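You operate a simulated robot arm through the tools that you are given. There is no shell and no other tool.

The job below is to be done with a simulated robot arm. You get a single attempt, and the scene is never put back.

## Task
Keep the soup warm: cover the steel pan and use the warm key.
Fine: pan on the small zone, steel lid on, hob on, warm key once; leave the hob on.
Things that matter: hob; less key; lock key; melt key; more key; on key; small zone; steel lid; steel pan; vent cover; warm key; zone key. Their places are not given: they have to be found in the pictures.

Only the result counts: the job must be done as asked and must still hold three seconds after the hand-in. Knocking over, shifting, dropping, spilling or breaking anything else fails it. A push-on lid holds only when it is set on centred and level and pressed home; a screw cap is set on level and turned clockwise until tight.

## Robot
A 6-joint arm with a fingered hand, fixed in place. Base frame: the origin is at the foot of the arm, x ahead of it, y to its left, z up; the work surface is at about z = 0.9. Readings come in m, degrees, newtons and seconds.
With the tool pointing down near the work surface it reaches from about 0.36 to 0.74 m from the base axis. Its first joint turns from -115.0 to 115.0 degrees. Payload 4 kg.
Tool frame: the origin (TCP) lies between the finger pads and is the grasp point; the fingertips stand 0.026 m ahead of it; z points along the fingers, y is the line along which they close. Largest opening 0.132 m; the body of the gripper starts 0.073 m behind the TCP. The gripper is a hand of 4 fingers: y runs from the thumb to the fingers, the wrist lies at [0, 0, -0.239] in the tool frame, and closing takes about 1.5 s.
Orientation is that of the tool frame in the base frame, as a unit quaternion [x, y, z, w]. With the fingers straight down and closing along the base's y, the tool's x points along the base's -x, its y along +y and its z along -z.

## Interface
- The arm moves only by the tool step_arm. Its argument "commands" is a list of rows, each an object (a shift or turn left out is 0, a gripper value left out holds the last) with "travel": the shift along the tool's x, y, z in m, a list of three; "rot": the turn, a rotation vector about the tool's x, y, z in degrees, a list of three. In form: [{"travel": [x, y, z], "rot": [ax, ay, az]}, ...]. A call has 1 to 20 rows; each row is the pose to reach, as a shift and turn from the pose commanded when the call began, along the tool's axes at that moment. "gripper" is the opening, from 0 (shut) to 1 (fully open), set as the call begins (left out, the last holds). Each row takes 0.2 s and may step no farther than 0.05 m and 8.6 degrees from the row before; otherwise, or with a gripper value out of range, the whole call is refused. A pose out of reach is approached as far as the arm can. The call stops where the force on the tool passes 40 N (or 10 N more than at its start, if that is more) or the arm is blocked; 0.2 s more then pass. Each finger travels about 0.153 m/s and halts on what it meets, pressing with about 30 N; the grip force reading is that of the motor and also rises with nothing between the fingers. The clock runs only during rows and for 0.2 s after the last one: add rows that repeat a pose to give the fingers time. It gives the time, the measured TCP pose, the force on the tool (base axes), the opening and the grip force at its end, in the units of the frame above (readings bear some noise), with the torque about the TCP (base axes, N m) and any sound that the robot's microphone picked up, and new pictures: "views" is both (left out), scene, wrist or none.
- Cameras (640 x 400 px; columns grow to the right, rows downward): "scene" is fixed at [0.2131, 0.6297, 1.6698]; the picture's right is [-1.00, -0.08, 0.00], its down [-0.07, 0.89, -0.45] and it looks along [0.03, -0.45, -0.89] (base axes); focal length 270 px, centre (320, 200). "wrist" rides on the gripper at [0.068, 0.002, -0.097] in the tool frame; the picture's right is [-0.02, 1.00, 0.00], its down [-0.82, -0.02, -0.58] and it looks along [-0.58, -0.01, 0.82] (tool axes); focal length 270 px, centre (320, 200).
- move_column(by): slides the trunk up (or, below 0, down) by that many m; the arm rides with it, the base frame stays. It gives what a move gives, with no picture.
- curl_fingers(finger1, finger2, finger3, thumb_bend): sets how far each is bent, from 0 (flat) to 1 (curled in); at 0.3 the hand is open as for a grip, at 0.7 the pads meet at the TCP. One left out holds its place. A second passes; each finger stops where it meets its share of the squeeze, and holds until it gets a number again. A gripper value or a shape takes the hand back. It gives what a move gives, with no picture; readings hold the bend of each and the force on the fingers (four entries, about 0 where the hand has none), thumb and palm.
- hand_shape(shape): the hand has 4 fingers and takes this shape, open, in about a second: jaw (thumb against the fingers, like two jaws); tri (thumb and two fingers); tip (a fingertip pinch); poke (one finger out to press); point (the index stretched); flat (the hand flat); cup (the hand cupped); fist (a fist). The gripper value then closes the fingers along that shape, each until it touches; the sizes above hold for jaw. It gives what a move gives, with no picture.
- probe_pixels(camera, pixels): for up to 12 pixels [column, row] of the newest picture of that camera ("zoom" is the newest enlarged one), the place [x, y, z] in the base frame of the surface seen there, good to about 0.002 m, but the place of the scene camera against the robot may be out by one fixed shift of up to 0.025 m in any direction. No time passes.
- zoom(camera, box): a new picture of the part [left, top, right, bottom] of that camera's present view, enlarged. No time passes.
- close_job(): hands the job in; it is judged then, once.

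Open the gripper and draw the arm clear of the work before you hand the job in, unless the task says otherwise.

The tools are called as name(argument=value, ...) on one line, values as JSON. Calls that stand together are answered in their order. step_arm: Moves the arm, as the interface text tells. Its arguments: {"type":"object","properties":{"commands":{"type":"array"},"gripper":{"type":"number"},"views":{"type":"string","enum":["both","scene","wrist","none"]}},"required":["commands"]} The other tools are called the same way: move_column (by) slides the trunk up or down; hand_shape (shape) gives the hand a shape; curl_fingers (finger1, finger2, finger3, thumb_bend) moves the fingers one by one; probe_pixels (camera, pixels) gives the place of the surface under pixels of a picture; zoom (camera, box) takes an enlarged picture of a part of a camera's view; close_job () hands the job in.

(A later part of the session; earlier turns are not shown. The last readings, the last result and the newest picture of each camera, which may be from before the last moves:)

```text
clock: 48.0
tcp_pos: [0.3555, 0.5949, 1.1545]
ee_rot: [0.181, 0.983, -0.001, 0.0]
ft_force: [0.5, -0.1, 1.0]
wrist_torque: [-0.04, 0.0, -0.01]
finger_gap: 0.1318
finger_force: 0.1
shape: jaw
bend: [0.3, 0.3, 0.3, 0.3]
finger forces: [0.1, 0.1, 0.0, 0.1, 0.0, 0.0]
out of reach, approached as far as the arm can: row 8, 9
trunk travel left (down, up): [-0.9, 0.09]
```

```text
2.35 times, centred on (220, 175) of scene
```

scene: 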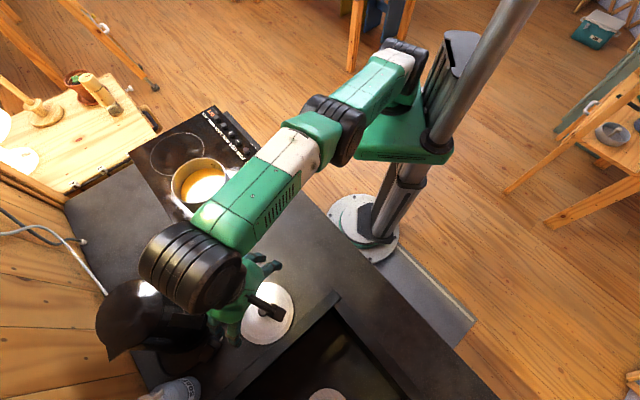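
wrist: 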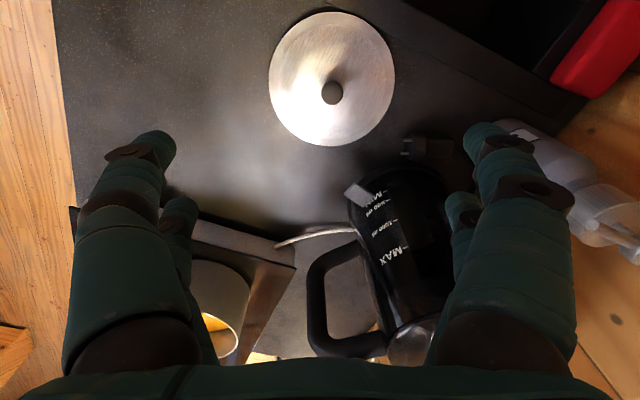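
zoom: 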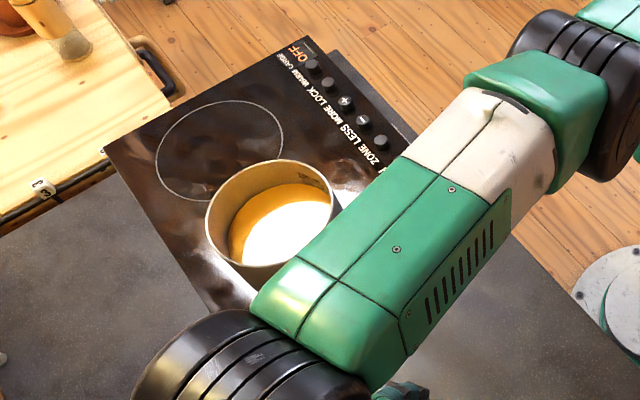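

The last rows were slightly out of reach at this height, as expected, and the lid is well visible with its knob at (332,92). I probe the knob and lid edge.

probe_pixels(camera="wrist", pixels=[[332, 92], [322, 92], [342, 92], [332, 84], [332, 102], [270, 85], [394, 82], [332, 13], [330, 145], [290, 125], [375, 122], [345, 75]])

```text
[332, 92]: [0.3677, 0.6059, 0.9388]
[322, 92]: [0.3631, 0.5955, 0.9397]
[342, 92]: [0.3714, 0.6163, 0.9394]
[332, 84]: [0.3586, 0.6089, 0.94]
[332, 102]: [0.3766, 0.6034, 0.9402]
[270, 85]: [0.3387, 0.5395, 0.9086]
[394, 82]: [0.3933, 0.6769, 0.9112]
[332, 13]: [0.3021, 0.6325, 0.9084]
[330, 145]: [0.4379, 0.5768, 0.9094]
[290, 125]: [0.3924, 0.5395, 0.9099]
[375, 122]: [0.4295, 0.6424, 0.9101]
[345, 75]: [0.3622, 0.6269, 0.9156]
```

The knob centre is (0.3675,0.606) with its top at z 0.940, and the lid surface beside it is about 0.917. To choose the knob grip I check what the "tri" shape looks like nearly closed, up here in free air.

hand_shape(shape="tri")

step_arm(commands=[{"travel": [0, 0, 0]}], views="wrist")

step_arm(commands=[{"travel": [0, 0, 0]}, {"travel": [0, 0, 0]}, {"travel": [0, 0, 0]}, {"travel": [0, 0, 0]}, {"travel": [0, 0, 0]}, {"travel": [0, 0, 0]}, {"travel": [0, 0, 0]}], gripper=0.15, views="wrist")

```text
clock: 48.9
tcp_pos: [0.3556, 0.5945, 1.1549]
ee_rot: [0.182, 0.983, 0.0, 0.0]
ft_force: [0.8, 1.3, 0.4]
wrist_torque: [-0.02, 0.02, 0.0]
finger_gap: 0.1319
finger_force: 0.1
shape: tri
bend: [0.3, 0.3, 0.3, 0.3]
finger forces: [0.0, 0.0, 0.0, 0.0, 0.0, 0.1]
trunk travel left (down, up): [-0.9, 0.09]
```

```text
clock: 49.3
tcp_pos: [0.3556, 0.5947, 1.1545]
ee_rot: [0.182, 0.983, 0.0, 0.0]
ft_force: [0.1, 0.1, 0.6]
wrist_torque: [0.02, -0.02, 0.01]
finger_gap: 0.1322
finger_force: 0.1
shape: tri
bend: [0.3, 0.3, 0.3, 0.3]
finger forces: [0.0, 0.0, 0.0, 0.0, 0.0, 0.0]
trunk travel left (down, up): [-0.9, 0.09]
```

wrist: 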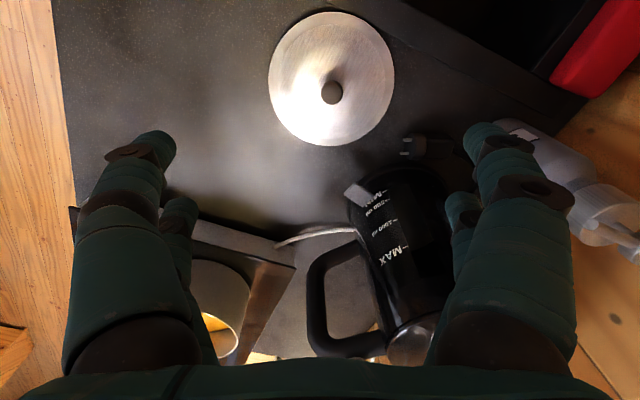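

```text
clock: 50.9
tcp_pos: [0.3553, 0.5945, 1.1554]
ee_rot: [0.182, 0.983, 0.0, 0.0]
ft_force: [0.6, 0.0, -0.3]
wrist_torque: [0.03, -0.01, 0.04]
finger_gap: 0.02
finger_force: 0.1
shape: tri
bend: [0.73, 0.73, 0.73, 0.7]
finger forces: [0.0, 0.1, 0.0, 0.0, 0.0, 0.1]
trunk travel left (down, up): [-0.9, 0.09]
```

wrist: 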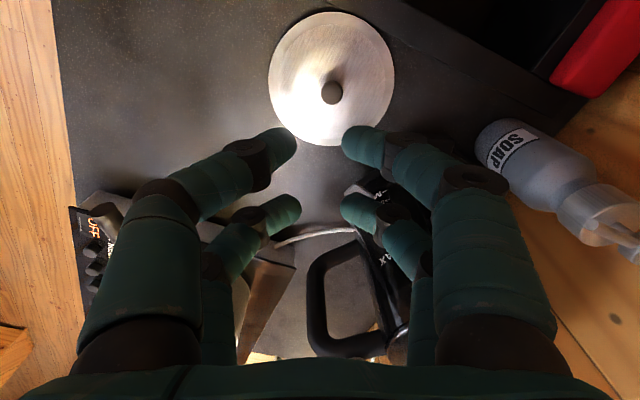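

At gap 0.02 the "tri" shape looks the same as jaw. I probe the fingertips to learn their exact positions relative to the TCP at (0.3555,0.5945,1.155).

probe_pixels(camera="wrist", pixels=[[288, 142], [275, 150], [350, 142], [362, 148], [291, 208], [280, 215], [350, 208], [362, 215], [240, 150], [404, 150], [250, 185], [250, 216]])

zoom(camera="wrist", box=[200, 100, 460, 300])

```text
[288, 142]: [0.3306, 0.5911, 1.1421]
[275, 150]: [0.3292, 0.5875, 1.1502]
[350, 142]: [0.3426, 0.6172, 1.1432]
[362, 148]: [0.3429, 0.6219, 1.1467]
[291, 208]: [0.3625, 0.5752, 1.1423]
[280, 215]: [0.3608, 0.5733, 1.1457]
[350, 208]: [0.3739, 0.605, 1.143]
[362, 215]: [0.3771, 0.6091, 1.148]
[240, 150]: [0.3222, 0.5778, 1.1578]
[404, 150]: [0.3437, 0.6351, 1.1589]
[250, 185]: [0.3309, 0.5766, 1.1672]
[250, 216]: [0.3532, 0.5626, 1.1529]
```

```text
2.00 times, centred on (330, 200) of wrist
```

zoom: 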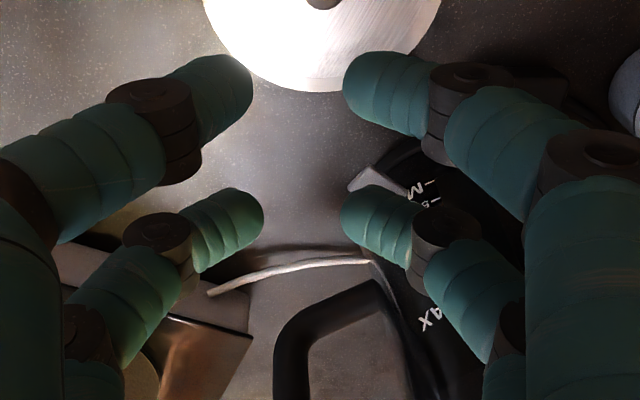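

The distal links tilt inward about 45°, with the tips about 0.02–0.025 below the TCP and the finger rows at x=±0.02. I'll pinch the knob with just finger2 and finger3, with finger1 curled out of the way. First I descend 90 mm and check where the commanded pose really is.

curl_fingers(finger1=1.0, finger2=0.4, finger3=0.4, thumb_bend=0.2)

step_arm(commands=[{"travel": [0, 0, 0.03]}, {"travel": [0, 0, 0.06]}, {"travel": [0, 0, 0.09]}, {"travel": [0, 0, 0.09]}])

zoom(camera="wrist", box=[180, 0, 460, 250])

```text
clock: 51.9
tcp_pos: [0.3551, 0.5947, 1.1561]
ee_rot: [0.181, 0.983, 0.0, 0.0]
ft_force: [0.6, -0.5, -0.1]
wrist_torque: [0.0, 0.0, 0.05]
finger_gap: 0.0616
finger_force: 0.0
shape: fingers
bend: [1.0, 0.4, 0.4, 0.2]
finger forces: [0.1, 0.1, 0.1, 0.0, 0.0, 0.1]
trunk travel left (down, up): [-0.9, 0.09]
```

```text
clock: 52.9
tcp_pos: [0.3574, 0.5938, 1.0668]
ee_rot: [0.181, 0.983, 0.0, 0.0]
ft_force: [-0.3, 0.1, -0.5]
wrist_torque: [-0.01, -0.05, -0.01]
finger_gap: 0.0613
finger_force: 0.1
shape: fingers
bend: [1.0, 0.4, 0.4, 0.2]
finger forces: [0.0, 0.0, 0.1, 0.0, 0.0, 0.0]
trunk travel left (down, up): [-0.9, 0.09]
```

scene: 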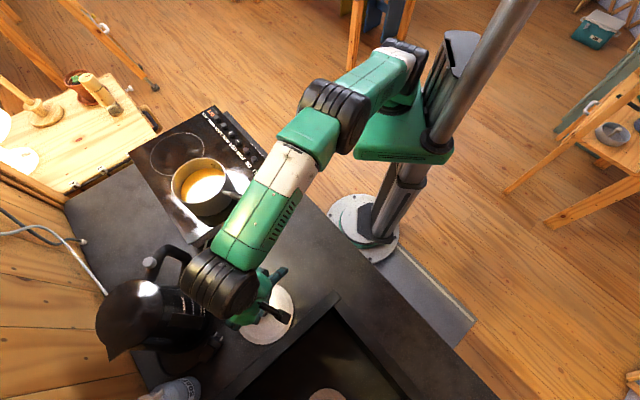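
wrist: 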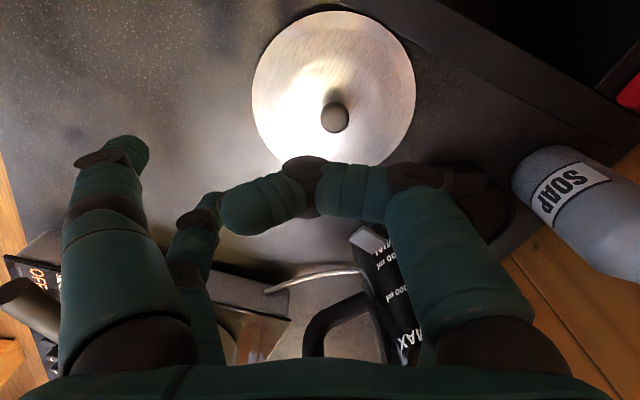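

```text
1.60 times, centred on (320, 125) of wrist
```

zoom: 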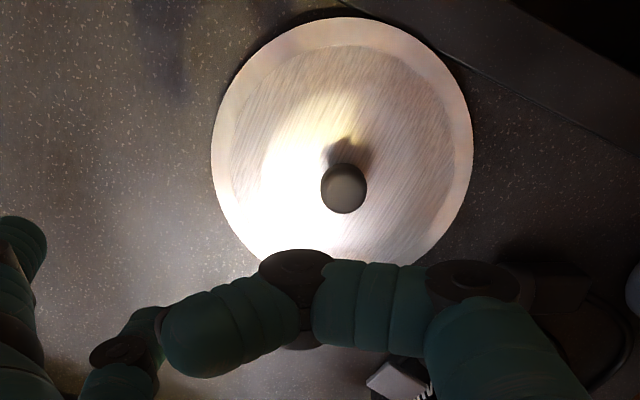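

The commanded pose follows the measured one, but the curled finger1 would hide the knob from the camera. I probe the surroundings (sink ledge, plug) to choose which finger pair to use instead.

probe_pixels(camera="wrist", pixels=[[430, 40], [480, 70], [540, 110], [400, 15], [480, 175], [450, 120], [334, 117], [322, 118], [347, 118], [334, 132], [332, 104], [333, 128]])

zoom(camera="wrist", box=[290, 80, 380, 160])

```text
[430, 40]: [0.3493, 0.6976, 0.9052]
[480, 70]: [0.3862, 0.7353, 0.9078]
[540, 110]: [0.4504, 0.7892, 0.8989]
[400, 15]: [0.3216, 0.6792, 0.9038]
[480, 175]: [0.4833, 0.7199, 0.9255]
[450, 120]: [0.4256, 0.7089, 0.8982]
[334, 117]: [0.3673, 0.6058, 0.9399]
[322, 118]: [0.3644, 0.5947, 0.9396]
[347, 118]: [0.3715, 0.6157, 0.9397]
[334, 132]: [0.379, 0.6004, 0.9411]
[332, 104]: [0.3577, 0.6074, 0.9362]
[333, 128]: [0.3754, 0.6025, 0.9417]
```

```text
5.00 times, centred on (335, 120) of wrist
```

zoom: 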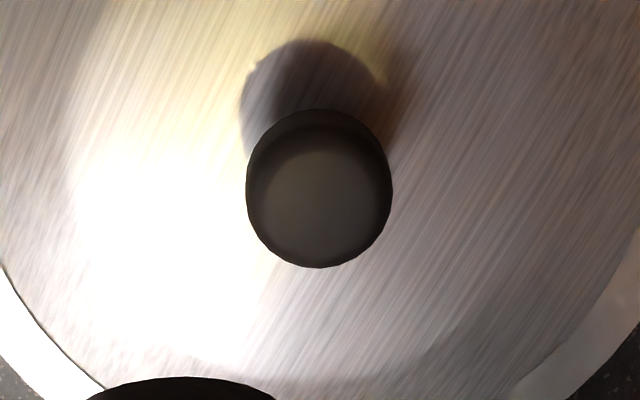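

The sink ledge is only 5–8 mm high, so open rear fingers are harmless. I open finger1 and the thumb to 0.25, pre-shape finger2 and finger3 to 0.45, and descend so the pan-side pair straddles the knob at (0.3675,0.606).

curl_fingers(finger1=0.25, finger2=0.45, finger3=0.45, thumb_bend=0.25)

step_arm(commands=[{"travel": [0.0049, 0.005, 0.02]}, {"travel": [0.0098, 0.01, 0.04]}, {"travel": [0.0147, 0.0149, 0.06]}, {"travel": [0.0147, 0.0149, 0.082]}, {"travel": [0.0147, 0.0149, 0.082]}])

zoom(camera="wrist", box=[200, 60, 440, 300])

```text
clock: 53.9
tcp_pos: [0.3563, 0.5958, 1.0662]
ee_rot: [0.181, 0.983, 0.0, -0.001]
ft_force: [0.3, 0.7, -0.3]
wrist_torque: [0.03, -0.02, -0.01]
finger_gap: 0.1434
finger_force: 0.2
shape: fingers
bend: [0.25, 0.45, 0.45, 0.25]
finger forces: [0.0, 0.1, 0.0, 0.0, 0.1, 0.0]
trunk travel left (down, up): [-0.9, 0.09]
```

```text
clock: 55.1
tcp_pos: [0.3472, 0.6145, 0.9837]
ee_rot: [0.181, 0.983, 0.0, 0.0]
ft_force: [-0.5, -0.2, 0.3]
wrist_torque: [0.01, 0.04, -0.01]
finger_gap: 0.1435
finger_force: 0.1
shape: fingers
bend: [0.25, 0.45, 0.45, 0.25]
finger forces: [0.1, 0.1, 0.0, 0.1, 0.1, 0.1]
trunk travel left (down, up): [-0.9, 0.09]
```

scene: 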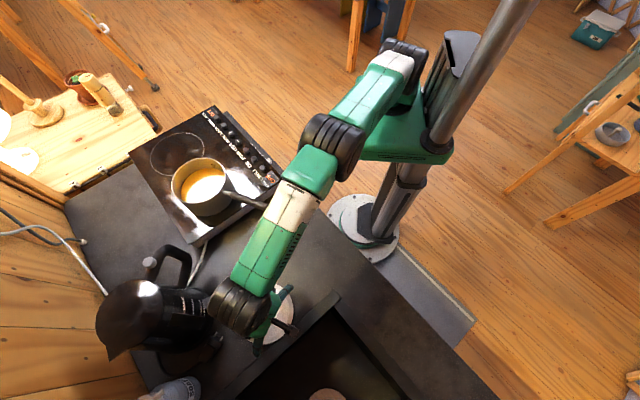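
wrist: 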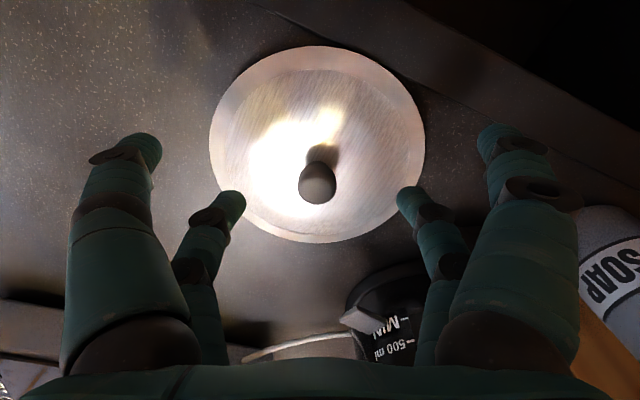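

```text
1.67 times, centred on (320, 180) of wrist
```

zoom: 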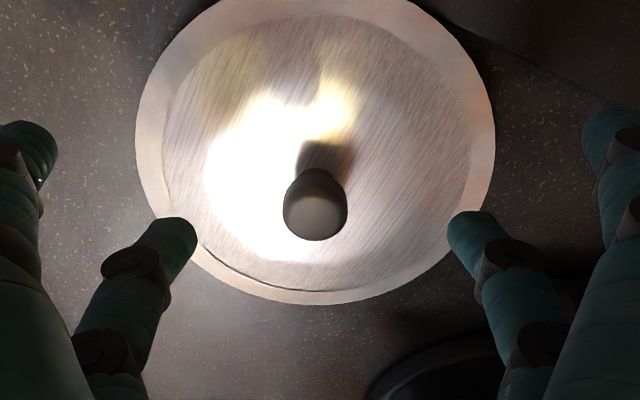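

The knob is centred at (318,182) between the two pan-side fingers. I probe those fingertips to confirm that their row lines up with the knob.

probe_pixels(camera="wrist", pixels=[[235, 195], [228, 205], [240, 200], [408, 195], [415, 205], [404, 198], [145, 140], [495, 135]])

```text
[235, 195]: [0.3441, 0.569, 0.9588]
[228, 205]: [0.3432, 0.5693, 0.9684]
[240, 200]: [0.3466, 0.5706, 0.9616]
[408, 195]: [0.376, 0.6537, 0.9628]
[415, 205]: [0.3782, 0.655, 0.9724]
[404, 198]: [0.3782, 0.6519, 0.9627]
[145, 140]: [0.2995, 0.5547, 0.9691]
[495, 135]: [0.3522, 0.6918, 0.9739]
```

The tips are at x≈−0.021 in the tool frame, matching the knob. I descend to z=0.952, then close finger2 and finger3 to 0.6 above the lid surface.

step_arm(commands=[{"travel": [0, 0.0005, 0.012]}, {"travel": [0, 0.0005, 0.024]}, {"travel": [0, 0.0005, 0.032]}, {"travel": [0, 0.0005, 0.032]}], views="none")

curl_fingers(finger2=0.62, finger3=0.62)

step_arm(commands=[{"travel": [0, 0, 0]}], views="wrist")

zoom(camera="wrist", box=[220, 120, 420, 280])

```text
clock: 56.1
tcp_pos: [0.3459, 0.6129, 0.9516]
ee_rot: [0.182, 0.983, 0.0, -0.001]
ft_force: [0.3, 0.1, 0.5]
wrist_torque: [0.01, 0.01, -0.01]
finger_gap: 0.1433
finger_force: 0.0
shape: fingers
bend: [0.25, 0.45, 0.45, 0.25]
finger forces: [0.1, 0.1, 0.0, 0.0, 0.0, 0.0]
trunk travel left (down, up): [-0.9, 0.09]
```

```text
clock: 57.1
tcp_pos: [0.3469, 0.6141, 0.9513]
ee_rot: [0.182, 0.983, 0.0, -0.001]
ft_force: [-0.2, -0.6, -0.7]
wrist_torque: [0.0, 0.02, 0.0]
finger_gap: 0.1435
finger_force: 0.6
shape: fingers
bend: [0.25, 0.62, 0.61, 0.25]
finger forces: [0.0, 0.0, 0.2, 0.1, 0.0, 0.1]
trunk travel left (down, up): [-0.9, 0.09]
```

```text
clock: 57.5
tcp_pos: [0.3469, 0.6156, 0.9519]
ee_rot: [0.182, 0.983, 0.0, 0.0]
ft_force: [-0.8, -0.5, 0.3]
wrist_torque: [0.01, -0.02, 0.0]
finger_gap: 0.1433
finger_force: 0.3
shape: fingers
bend: [0.25, 0.62, 0.61, 0.25]
finger forces: [0.0, 0.0, 0.3, 0.0, 0.1, 0.0]
trunk travel left (down, up): [-0.9, 0.09]
```

wrist: 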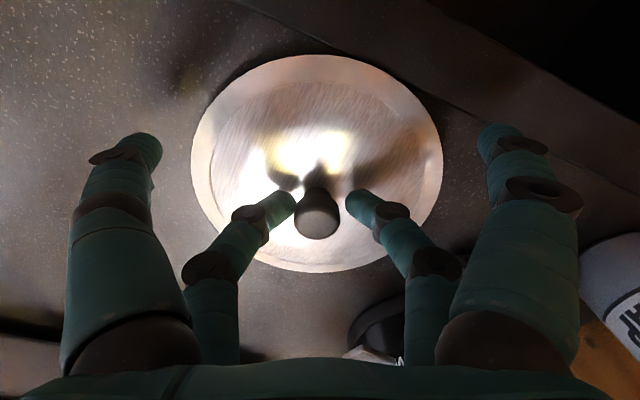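

```text
2.50 times, centred on (320, 200) of wrist
```

zoom: 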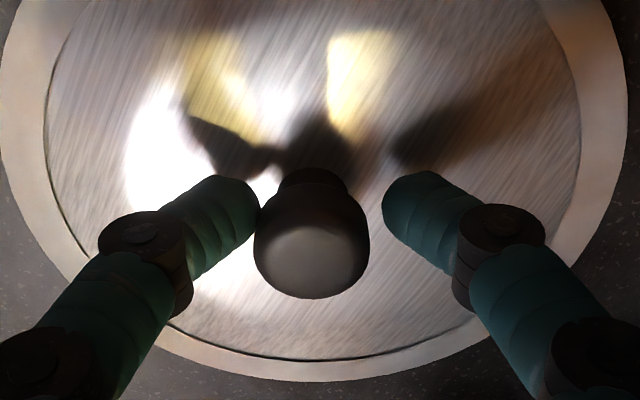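

The knob is a mushroom with a narrower neck; finger3 just touches it and finger2 is about 2.5 mm off. I shift 1 mm toward −y, lower 6 mm so the tips go under the head, then close.

step_arm(commands=[{"travel": [0, -0.0012, 0.0]}, {"travel": [0, -0.0012, 0.003]}, {"travel": [0, -0.0012, 0.006]}, {"travel": [0, -0.0012, 0.006]}], views="none")

curl_fingers(finger2=0.72, finger3=0.72)

step_arm(commands=[{"travel": [0, 0, 0]}], views="wrist")

zoom(camera="wrist", box=[220, 120, 420, 280])

```text
clock: 58.5
tcp_pos: [0.347, 0.6137, 0.9465]
ee_rot: [0.181, 0.984, 0.002, 0.0]
ft_force: [0.0, 1.3, 9.2]
wrist_torque: [-0.05, -0.13, 0.0]
finger_gap: 0.1435
finger_force: 4.6
shape: fingers
bend: [0.25, 0.62, 0.63, 0.25]
finger forces: [0.1, 4.7, 4.8, 0.0, 0.0, 0.0]
trunk travel left (down, up): [-0.9, 0.09]
```

```text
clock: 59.5
tcp_pos: [0.3473, 0.614, 0.9466]
ee_rot: [0.181, 0.983, 0.0, 0.0]
ft_force: [-0.7, -0.6, 3.1]
wrist_torque: [-0.05, -0.01, 0.01]
finger_gap: 0.1433
finger_force: 8.4
shape: fingers
bend: [0.25, 0.68, 0.68, 0.25]
finger forces: [0.0, 8.0, 9.7, 0.0, 0.1, 0.1]
trunk travel left (down, up): [-0.9, 0.09]
```

```text
clock: 59.9
tcp_pos: [0.3456, 0.6139, 0.9459]
ee_rot: [0.181, 0.983, -0.001, -0.001]
ft_force: [-1.0, -1.0, 2.7]
wrist_torque: [-0.08, -0.03, 0.01]
finger_gap: 0.1436
finger_force: 8.9
shape: fingers
bend: [0.25, 0.68, 0.68, 0.25]
finger forces: [0.2, 7.6, 9.4, 0.0, 0.1, 0.0]
trunk travel left (down, up): [-0.9, 0.09]
```

wrist: 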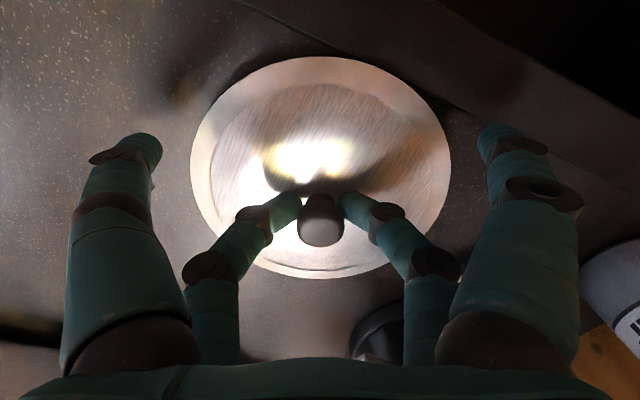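

```text
2.50 times, centred on (320, 200) of wrist
```

zoom: 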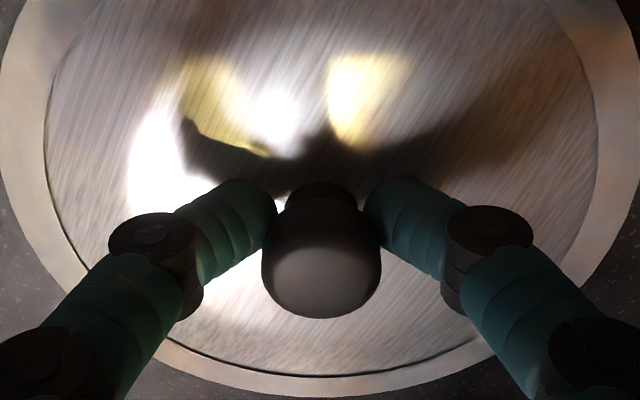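

Both tips press the knob at 8 N and 9.7 N, at neck level. I lift 15 mm slowly and check whether the lid comes along level.

step_arm(commands=[{"travel": [0, 0, -0.003]}, {"travel": [0, 0, -0.006]}, {"travel": [0, 0, -0.009]}, {"travel": [0, 0, -0.012]}, {"travel": [0, 0, -0.015]}, {"travel": [0, 0, -0.015]}])

zoom(camera="wrist", box=[180, 30, 460, 290])

zoom(camera="scene", box=[180, 250, 340, 370])

```text
clock: 61.3
tcp_pos: [0.347, 0.6135, 0.9607]
ee_rot: [0.181, 0.984, 0.0, 0.0]
ft_force: [-0.5, 0.2, -0.5]
wrist_torque: [0.02, 0.04, -0.05]
finger_gap: 0.1435
finger_force: 6.5
shape: fingers
bend: [0.25, 0.68, 0.68, 0.25]
finger forces: [0.0, 6.8, 7.0, 0.1, 0.1, 0.0]
trunk travel left (down, up): [-0.9, 0.09]
```

scene: 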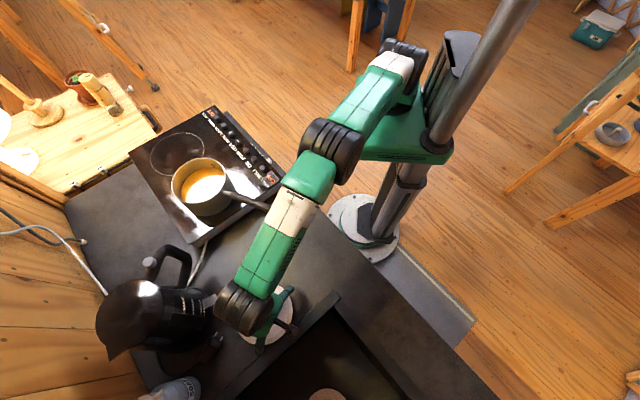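
wrist: 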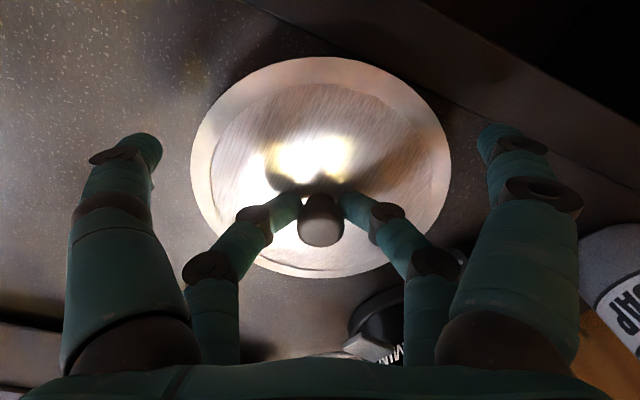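

```text
1.54 times, centred on (320, 160) of wrist
```

zoom: 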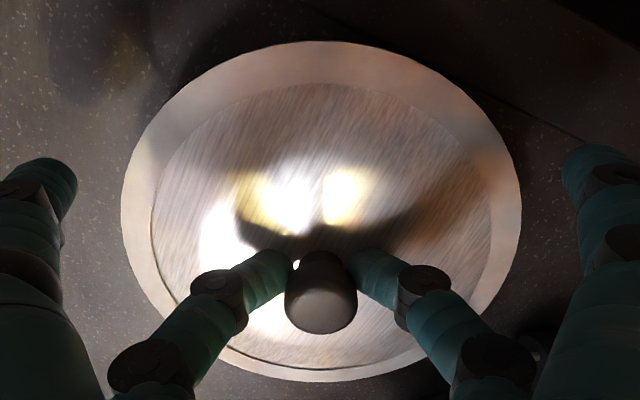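

```text
3.33 times, centred on (260, 310) of scene
```

zoom: 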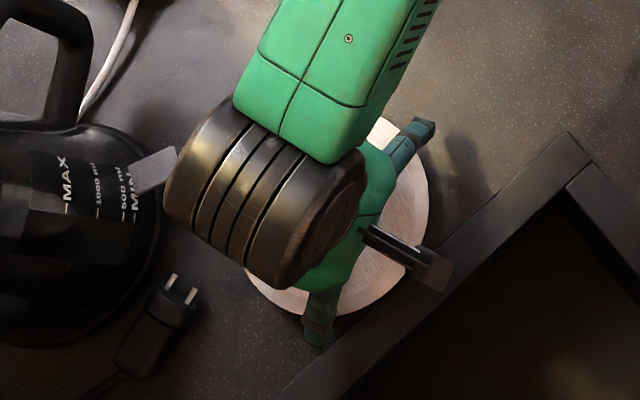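

The lid keeps its place in the wrist view, so it's lifted. I probe its edge for level.

probe_pixels(camera="wrist", pixels=[[193, 150], [448, 155], [320, 59], [322, 276], [240, 85], [410, 90], [265, 262], [395, 255], [320, 225], [322, 238]])

```text
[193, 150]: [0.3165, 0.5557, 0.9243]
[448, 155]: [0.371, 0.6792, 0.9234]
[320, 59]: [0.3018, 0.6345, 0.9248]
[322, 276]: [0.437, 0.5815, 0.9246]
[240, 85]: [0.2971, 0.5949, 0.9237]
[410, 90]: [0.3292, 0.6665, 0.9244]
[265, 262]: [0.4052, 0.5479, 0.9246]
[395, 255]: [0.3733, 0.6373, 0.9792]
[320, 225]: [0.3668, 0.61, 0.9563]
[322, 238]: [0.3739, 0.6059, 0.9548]
```

The lid is level with its edge at z≈0.924 all round, centred at (0.368,0.607). I lift another 75 mm slowly before travelling.

step_arm(commands=[{"travel": [0, 0, -0.005]}, {"travel": [0, 0, -0.015]}, {"travel": [0, 0, -0.025]}, {"travel": [0, 0, -0.035]}, {"travel": [0, 0, -0.045]}, {"travel": [0, 0, -0.055]}, {"travel": [0, 0, -0.065]}, {"travel": [0, 0, -0.075]}, {"travel": [0, 0, -0.075]}], views="wrist")

```text
clock: 63.3
tcp_pos: [0.3468, 0.6133, 1.0357]
ee_rot: [0.182, 0.983, -0.001, -0.002]
ft_force: [-0.2, -0.2, -1.1]
wrist_torque: [0.01, 0.03, -0.03]
finger_gap: 0.1436
finger_force: 7.1
shape: fingers
bend: [0.25, 0.68, 0.68, 0.25]
finger forces: [0.0, 6.6, 6.9, 0.0, 0.0, 0.0]
trunk travel left (down, up): [-0.9, 0.09]
```

wrist: 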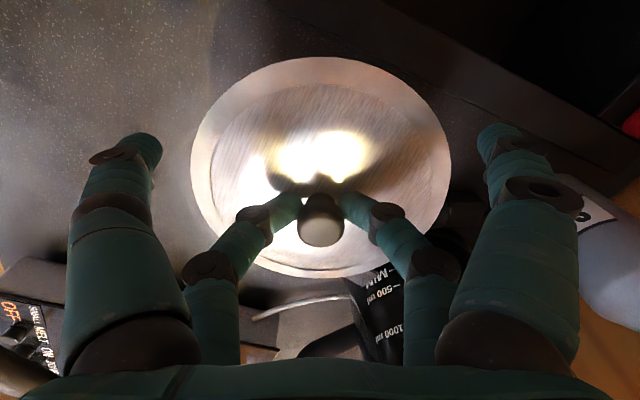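

The lid is held steadily at 6.6 and 6.9 N. I travel inward and up to the waypoint around (0.40,0.42,1.13), staying clear of the kettle.

step_arm(commands=[{"travel": [-0.0036, -0.0049, -0.0029]}, {"travel": [-0.0107, -0.0146, -0.0086]}, {"travel": [-0.0201, -0.0276, -0.0162]}, {"travel": [-0.0308, -0.0422, -0.0247]}, {"travel": [-0.0415, -0.0568, -0.0333]}, {"travel": [-0.0521, -0.0715, -0.0418]}, {"travel": [-0.0628, -0.0861, -0.0504]}, {"travel": [-0.0735, -0.1007, -0.0589]}, {"travel": [-0.0841, -0.1153, -0.0675]}, {"travel": [-0.0948, -0.1299, -0.076]}, {"travel": [-0.1043, -0.1429, -0.0836]}, {"travel": [-0.1114, -0.1527, -0.0893]}, {"travel": [-0.1161, -0.1592, -0.0931]}, {"travel": [-0.1185, -0.1624, -0.095]}, {"travel": [-0.1185, -0.1624, -0.095]}])

```text
clock: 66.5
tcp_pos: [0.4014, 0.4202, 1.1308]
ee_rot: [0.182, 0.983, 0.0, 0.0]
ft_force: [0.5, 0.2, -0.1]
wrist_torque: [-0.02, 0.0, -0.01]
finger_gap: 0.1437
finger_force: 6.4
shape: fingers
bend: [0.25, 0.68, 0.68, 0.25]
finger forces: [0.0, 6.3, 6.4, 0.1, 0.0, 0.0]
trunk travel left (down, up): [-0.9, 0.09]
```

scene: 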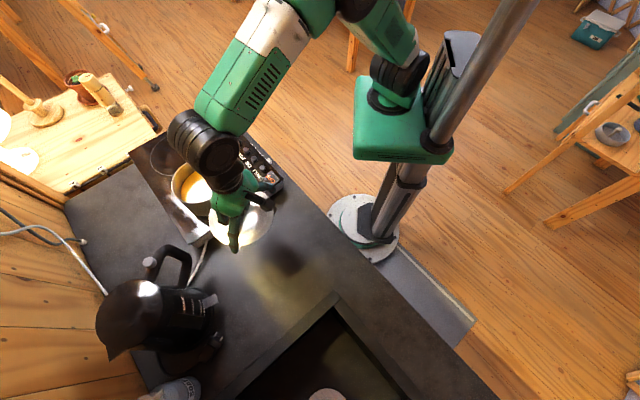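
wrist: 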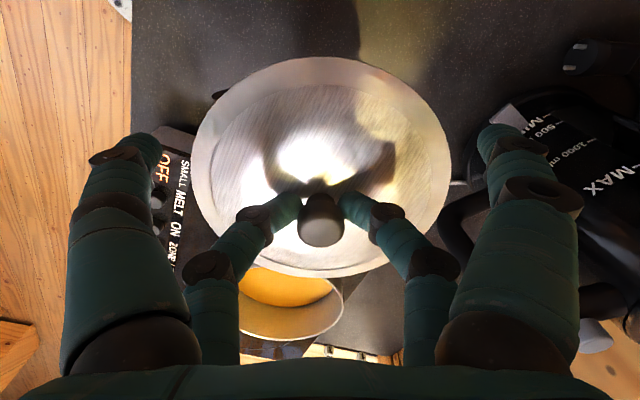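

The lid arrived safely at the waypoint. I re-probe the lid edge and the visible pan rim to compute the final shift.

probe_pixels(camera="wrist", pixels=[[198, 150], [447, 155], [320, 60], [322, 275], [240, 87], [410, 92], [265, 261], [390, 255], [322, 238]])

probe_pixels(camera="wrist", pixels=[[342, 300], [335, 318], [315, 333], [290, 340], [262, 338], [343, 288]])

zoom(camera="wrist", box=[220, 240, 380, 370])

```text
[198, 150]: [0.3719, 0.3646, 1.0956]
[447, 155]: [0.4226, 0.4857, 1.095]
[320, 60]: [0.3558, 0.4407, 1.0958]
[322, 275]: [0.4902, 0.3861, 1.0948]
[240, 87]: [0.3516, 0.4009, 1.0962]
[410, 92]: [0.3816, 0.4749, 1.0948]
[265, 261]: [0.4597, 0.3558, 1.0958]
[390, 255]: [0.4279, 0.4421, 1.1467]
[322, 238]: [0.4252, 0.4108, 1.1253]
```

```text
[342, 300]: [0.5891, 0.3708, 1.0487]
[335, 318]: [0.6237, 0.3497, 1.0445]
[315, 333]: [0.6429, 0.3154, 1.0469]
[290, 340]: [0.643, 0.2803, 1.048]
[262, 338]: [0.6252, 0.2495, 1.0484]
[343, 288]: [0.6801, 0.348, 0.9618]
```

```text
3.08 times, centred on (300, 305) of wrist
```

zoom: 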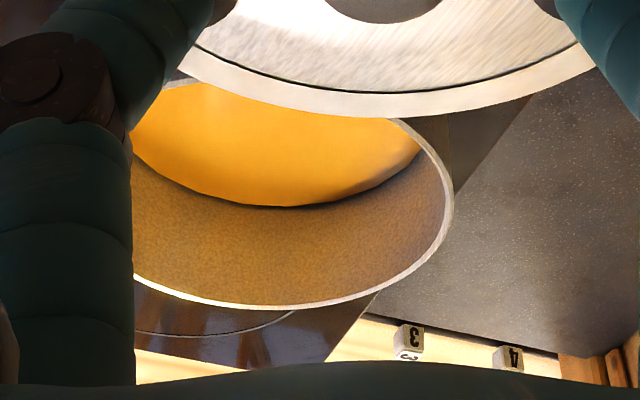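

The lid centre is TCP+(0.0205,−0.0065) and the pan centre (0.5745,0.300), so the TCP target is (0.554,0.307). I move there at the same height, the lid about 38 mm above the rim.

step_arm(commands=[{"travel": [-0.0055, -0.0016, 0]}, {"travel": [-0.0165, -0.0047, 0]}, {"travel": [-0.0329, -0.0093, 0]}, {"travel": [-0.0494, -0.014, 0]}, {"travel": [-0.0658, -0.0186, 0]}, {"travel": [-0.0823, -0.0233, 0]}, {"travel": [-0.0987, -0.0279, 0]}, {"travel": [-0.1152, -0.0326, 0]}, {"travel": [-0.1316, -0.0372, 0]}, {"travel": [-0.1481, -0.0419, 0]}, {"travel": [-0.1627, -0.046, 0]}, {"travel": [-0.1737, -0.0491, 0]}, {"travel": [-0.1801, -0.0509, 0]}, {"travel": [-0.1828, -0.0517, 0]}, {"travel": [-0.1828, -0.0517, 0]}])

zoom(camera="scene", box=[130, 90, 310, 260])

zoom(camera="wrist", box=[160, 30, 480, 300])

```text
clock: 69.7
tcp_pos: [0.5519, 0.306, 1.1316]
ee_rot: [0.181, 0.983, 0.0, -0.001]
ft_force: [0.1, 0.2, -0.1]
wrist_torque: [-0.01, -0.02, -0.01]
finger_gap: 0.1435
finger_force: 6.4
shape: fingers
bend: [0.25, 0.68, 0.68, 0.25]
finger forces: [0.0, 6.3, 6.4, 0.1, 0.0, 0.0]
trunk travel left (down, up): [-0.9, 0.09]
```

scene: 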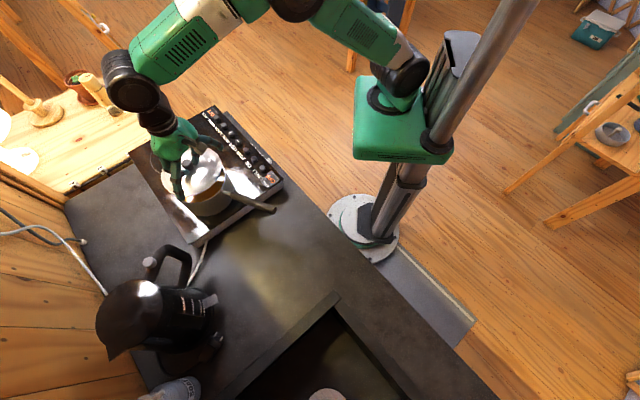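
wrist: 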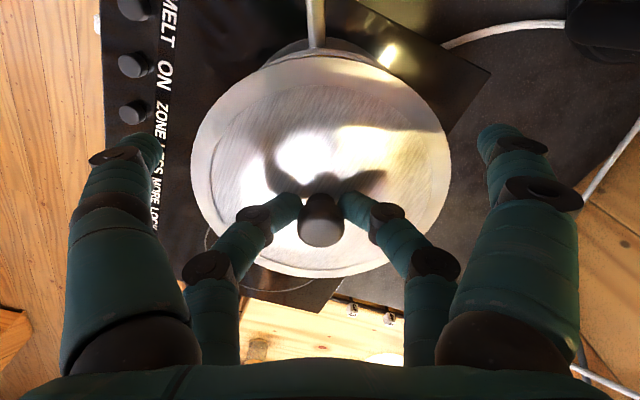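

```text
2.35 times, centred on (220, 175) of scene
```

zoom: 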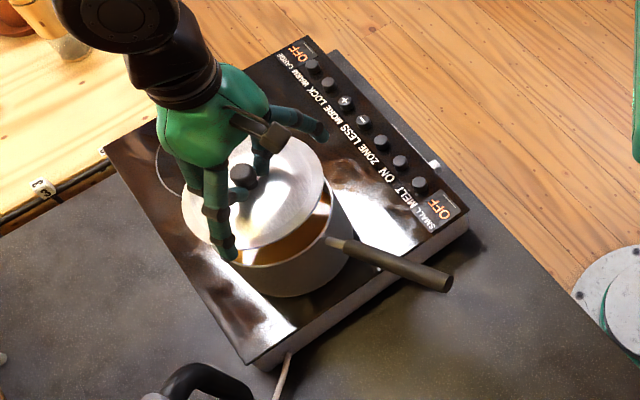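

```text
1.48 times, centred on (320, 165) of wrist
```

zoom: 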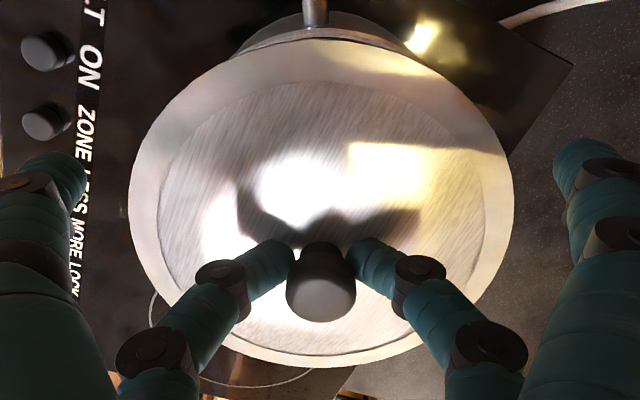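

TCP reads (0.5519,0.306). I probe the lid edge again to verify its centre against the pan centre (0.5745,0.300).

probe_pixels(camera="wrist", pixels=[[194, 150], [448, 155], [320, 58], [322, 275], [240, 86], [410, 90], [265, 262], [375, 268], [215, 215], [440, 195]])

probe_pixels(camera="wrist", pixels=[[270, 56], [290, 48], [320, 44], [350, 45], [375, 53], [316, 20], [316, 35]])

```text
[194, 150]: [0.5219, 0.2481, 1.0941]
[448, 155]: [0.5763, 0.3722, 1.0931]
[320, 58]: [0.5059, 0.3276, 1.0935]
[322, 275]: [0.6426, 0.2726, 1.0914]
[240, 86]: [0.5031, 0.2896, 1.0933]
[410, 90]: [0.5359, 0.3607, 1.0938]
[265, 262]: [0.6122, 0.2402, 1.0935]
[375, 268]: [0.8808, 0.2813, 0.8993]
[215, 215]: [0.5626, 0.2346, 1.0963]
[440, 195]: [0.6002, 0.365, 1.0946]
```

```text
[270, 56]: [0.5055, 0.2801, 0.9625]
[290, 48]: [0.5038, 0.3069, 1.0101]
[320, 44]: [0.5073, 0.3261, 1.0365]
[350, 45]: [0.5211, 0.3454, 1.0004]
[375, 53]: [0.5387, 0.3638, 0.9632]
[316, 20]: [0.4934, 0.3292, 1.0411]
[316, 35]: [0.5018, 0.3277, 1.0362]
```

The lid centre fits (0.5736,0.3005), within about 1 mm of the pan centre. I lower 33 mm, then check before the final approach.

step_arm(commands=[{"travel": [0, 0, 0.006]}, {"travel": [0, 0, 0.014]}, {"travel": [0, 0, 0.022]}, {"travel": [0, 0, 0.029]}, {"travel": [0, 0, 0.033]}, {"travel": [0, 0, 0.033]}])

zoom(camera="scene", box=[150, 120, 290, 250])

```text
clock: 71.1
tcp_pos: [0.5519, 0.3067, 1.0958]
ee_rot: [0.181, 0.983, 0.001, -0.002]
ft_force: [0.2, 0.6, -0.7]
wrist_torque: [0.03, 0.0, -0.02]
finger_gap: 0.1434
finger_force: 6.2
shape: fingers
bend: [0.25, 0.68, 0.68, 0.25]
finger forces: [0.1, 6.2, 6.3, 0.0, 0.0, 0.1]
trunk travel left (down, up): [-0.9, 0.09]
```

scene: 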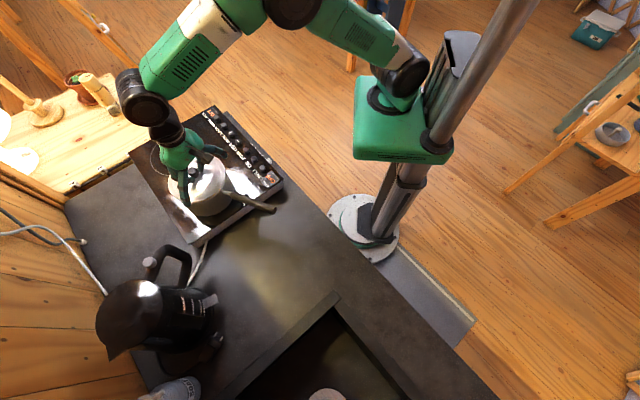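
wrist: 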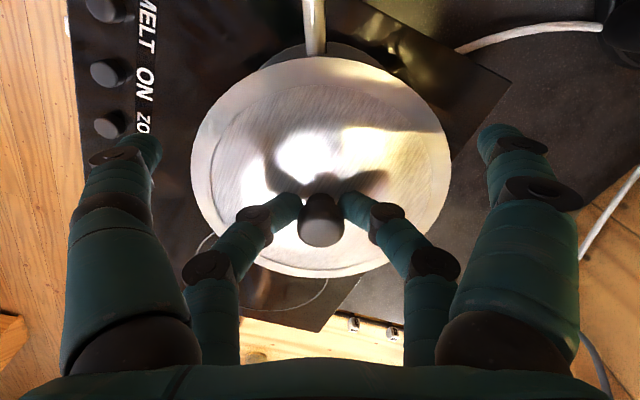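

```text
3.08 times, centred on (220, 185) of scene
```

zoom: 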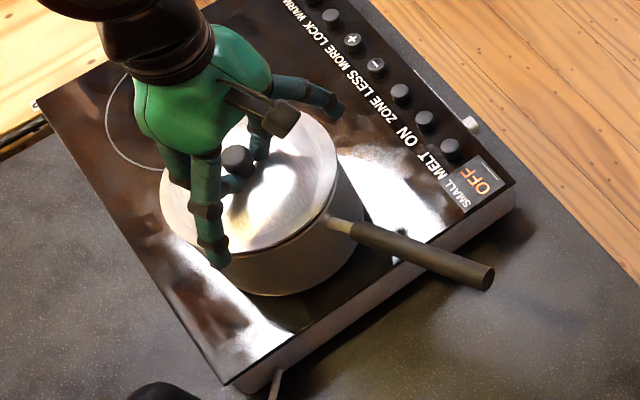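

The lid is just above the rim and looks centred. I lower in 2 mm steps and watch for contact.

step_arm(commands=[{"travel": [0, 0, 0.002]}, {"travel": [0, 0, 0.004]}, {"travel": [0, 0, 0.004]}], views="none")

step_arm(commands=[{"travel": [0, 0, 0.002]}, {"travel": [0, 0, 0.002]}], views="none")

step_arm(commands=[{"travel": [0, 0, 0.002]}, {"travel": [0, 0, 0.002]}], views="both")

```text
clock: 71.9
tcp_pos: [0.5524, 0.3065, 1.0927]
ee_rot: [0.181, 0.983, 0.0, -0.001]
ft_force: [-0.3, 0.8, -0.9]
wrist_torque: [0.02, 0.0, 0.02]
finger_gap: 0.1434
finger_force: 6.4
shape: fingers
bend: [0.25, 0.68, 0.68, 0.25]
finger forces: [0.0, 6.2, 6.3, 0.0, 0.0, 0.0]
trunk travel left (down, up): [-0.9, 0.09]
```

```text
clock: 72.5
tcp_pos: [0.5521, 0.306, 1.0912]
ee_rot: [0.181, 0.983, 0.0, -0.001]
ft_force: [0.1, 0.1, -0.6]
wrist_torque: [-0.01, 0.04, -0.01]
finger_gap: 0.1434
finger_force: 6.5
shape: fingers
bend: [0.25, 0.68, 0.68, 0.25]
finger forces: [0.0, 6.2, 6.4, 0.0, 0.0, 0.0]
trunk travel left (down, up): [-0.9, 0.09]
```

```text
clock: 73.1
tcp_pos: [0.5526, 0.3055, 1.089]
ee_rot: [0.182, 0.983, -0.001, -0.001]
ft_force: [0.2, -0.1, -0.8]
wrist_torque: [0.0, 0.03, -0.01]
finger_gap: 0.1436
finger_force: 6.4
shape: fingers
bend: [0.25, 0.68, 0.68, 0.25]
finger forces: [0.1, 6.2, 6.4, 0.0, 0.1, 0.0]
trunk travel left (down, up): [-0.9, 0.09]
```

scene: 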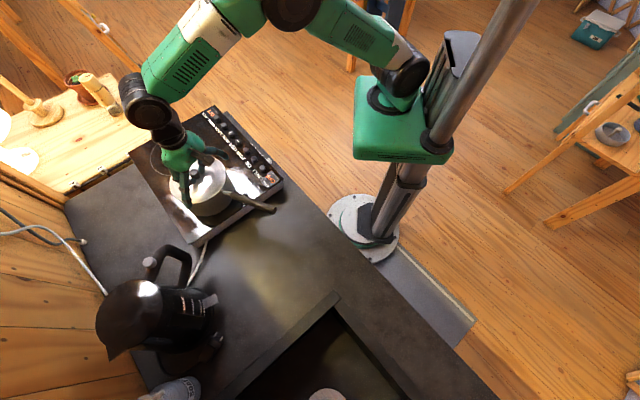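
wrist: 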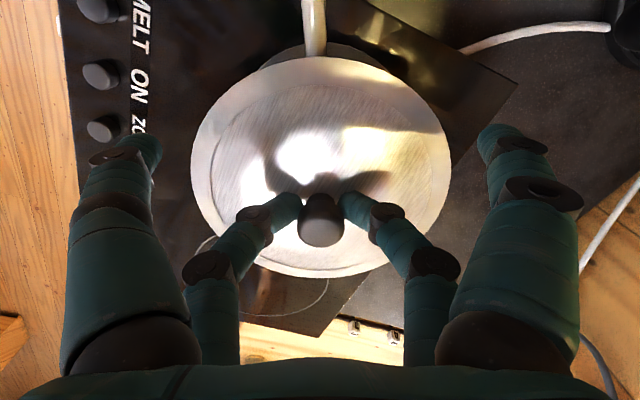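

Still no contact at z=1.089. I continue down in small steps.

step_arm(commands=[{"travel": [0, 0, 0.002]}, {"travel": [0, 0, 0.002]}], views="none")

step_arm(commands=[{"travel": [0, 0, 0.0015]}, {"travel": [0, 0, 0.0015]}], views="none")

step_arm(commands=[{"travel": [0, 0, 0.0015]}, {"travel": [0, 0, 0.0015]}], views="both")

```text
clock: 73.7
tcp_pos: [0.5523, 0.3057, 1.0876]
ee_rot: [0.181, 0.983, 0.001, 0.0]
ft_force: [1.5, -0.2, 2.5]
wrist_torque: [-0.02, -0.05, 0.01]
finger_gap: 0.1435
finger_force: 7.7
shape: fingers
bend: [0.25, 0.68, 0.68, 0.25]
finger forces: [0.0, 8.0, 8.3, 0.1, 0.0, 0.1]
trunk travel left (down, up): [-0.9, 0.09]
```

```text
clock: 74.3
tcp_pos: [0.5519, 0.3048, 1.087]
ee_rot: [0.181, 0.983, 0.001, 0.001]
ft_force: [0.3, -1.0, 11.3]
wrist_torque: [-0.1, -0.22, 0.04]
finger_gap: 0.1435
finger_force: 12.2
shape: fingers
bend: [0.25, 0.69, 0.69, 0.25]
finger forces: [0.1, 12.2, 12.1, 0.0, 0.1, 0.1]
trunk travel left (down, up): [-0.9, 0.09]
```

```text
clock: 74.9
tcp_pos: [0.5521, 0.305, 1.0868]
ee_rot: [0.181, 0.983, 0.002, 0.002]
ft_force: [1.4, 0.9, 21.2]
wrist_torque: [-0.05, -0.37, 0.04]
finger_gap: 0.1434
finger_force: 17.0
shape: fingers
bend: [0.25, 0.7, 0.7, 0.25]
finger forces: [0.0, 18.5, 17.1, 0.0, 0.1, 0.0]
trunk travel left (down, up): [-0.9, 0.09]
```

scene: 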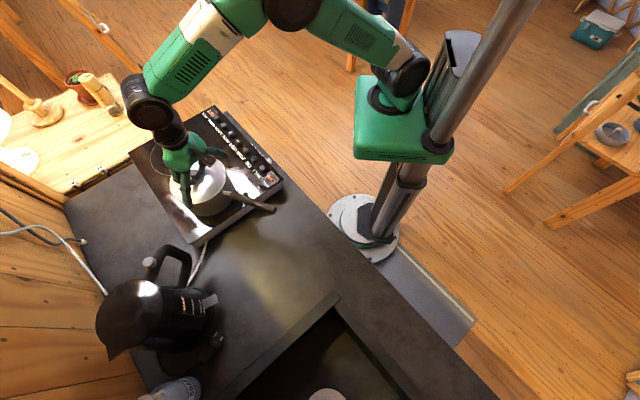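
wrist: 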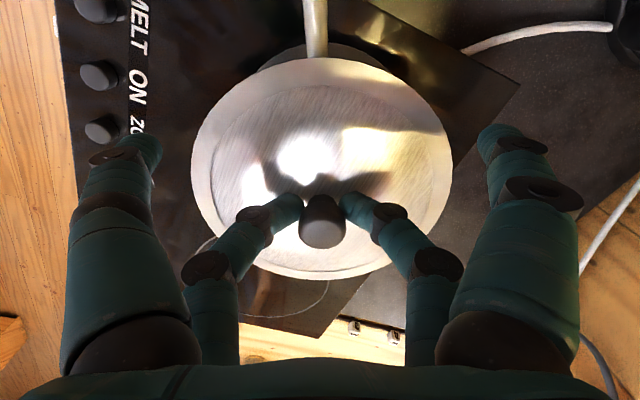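

Contact came at z≈1.088 and I pressed to 21 N; the lid's lower edge is now below rim height, so it has seated. I ease off 3 mm and open finger2 and finger3.

step_arm(commands=[{"travel": [0, 0, -0.0015]}, {"travel": [0, 0, -0.003]}, {"travel": [0, 0, -0.003]}], views="none")

curl_fingers(finger2=0.55, finger3=0.55)

step_arm(commands=[{"travel": [0, 0, -0.01]}, {"travel": [0, 0, -0.03]}, {"travel": [0, 0, -0.06]}, {"travel": [0, 0, -0.06]}])

zoom(camera="scene", box=[150, 120, 290, 250])

probe_pixels(camera="wrist", pixels=[[320, 150], [320, 60], [230, 120], [400, 120], [320, 210], [250, 90], [380, 90], [250, 180], [390, 180]])

```text
clock: 75.7
tcp_pos: [0.5521, 0.3058, 1.087]
ee_rot: [0.181, 0.983, -0.001, -0.001]
ft_force: [3.2, 0.1, 6.1]
wrist_torque: [0.01, -0.21, 0.01]
finger_gap: 0.1439
finger_force: 11.2
shape: fingers
bend: [0.25, 0.7, 0.7, 0.25]
finger forces: [0.0, 12.1, 10.3, 0.0, 0.0, 0.0]
trunk travel left (down, up): [-0.9, 0.09]
```

```text
clock: 76.7
tcp_pos: [0.5514, 0.3054, 1.0897]
ee_rot: [0.182, 0.983, 0.001, 0.002]
ft_force: [-1.2, -0.2, 21.0]
wrist_torque: [-0.12, -0.33, -0.01]
finger_gap: 0.1437
finger_force: 10.4
shape: fingers
bend: [0.25, 0.62, 0.62, 0.25]
finger forces: [0.1, 10.1, 11.1, 0.1, 0.0, 0.0]
trunk travel left (down, up): [-0.9, 0.09]
```

```text
clock: 77.7
tcp_pos: [0.5504, 0.3065, 1.1474]
ee_rot: [0.181, 0.983, 0.0, -0.001]
ft_force: [0.1, 1.0, -0.2]
wrist_torque: [0.01, 0.0, -0.01]
finger_gap: 0.1433
finger_force: 0.1
shape: fingers
bend: [0.25, 0.55, 0.55, 0.25]
finger forces: [0.0, 0.0, 0.0, 0.1, 0.0, 0.0]
trunk travel left (down, up): [-0.9, 0.09]
```

scene: 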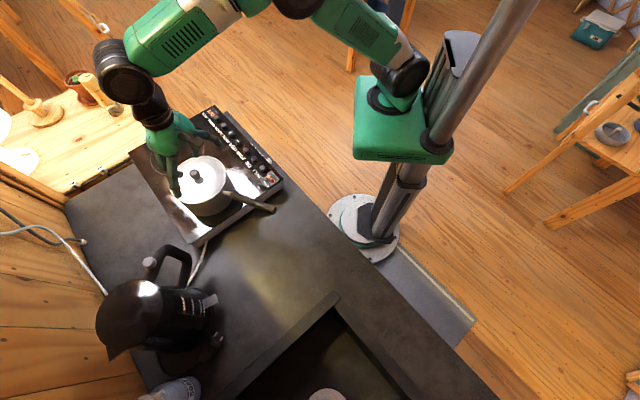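
wrist: 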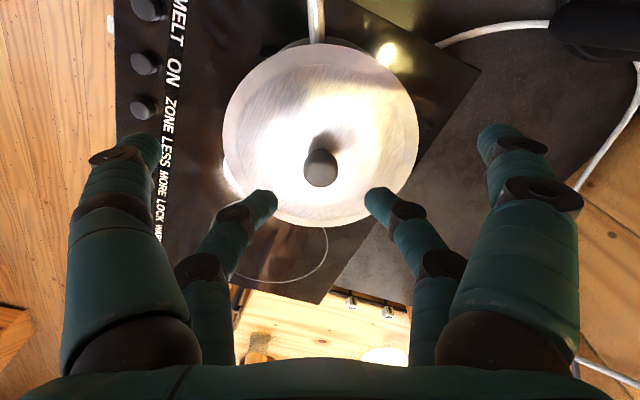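

```text
3.08 times, centred on (220, 185) of scene
```

zoom: 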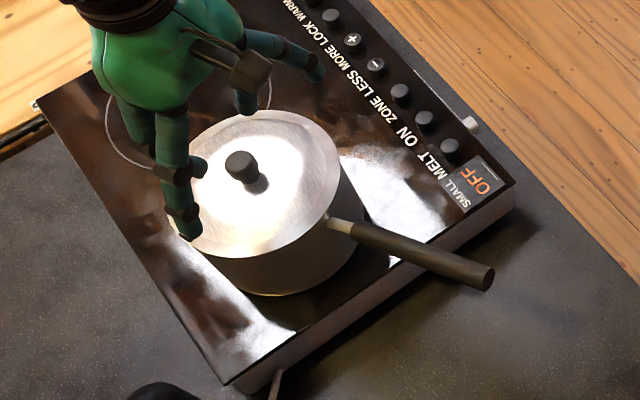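

```text
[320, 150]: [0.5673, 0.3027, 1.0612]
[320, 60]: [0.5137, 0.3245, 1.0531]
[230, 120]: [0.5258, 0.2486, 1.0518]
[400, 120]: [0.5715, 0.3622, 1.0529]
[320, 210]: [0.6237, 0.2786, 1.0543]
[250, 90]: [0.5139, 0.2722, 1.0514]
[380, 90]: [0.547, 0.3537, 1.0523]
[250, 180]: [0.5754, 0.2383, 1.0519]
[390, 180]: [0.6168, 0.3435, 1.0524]
```

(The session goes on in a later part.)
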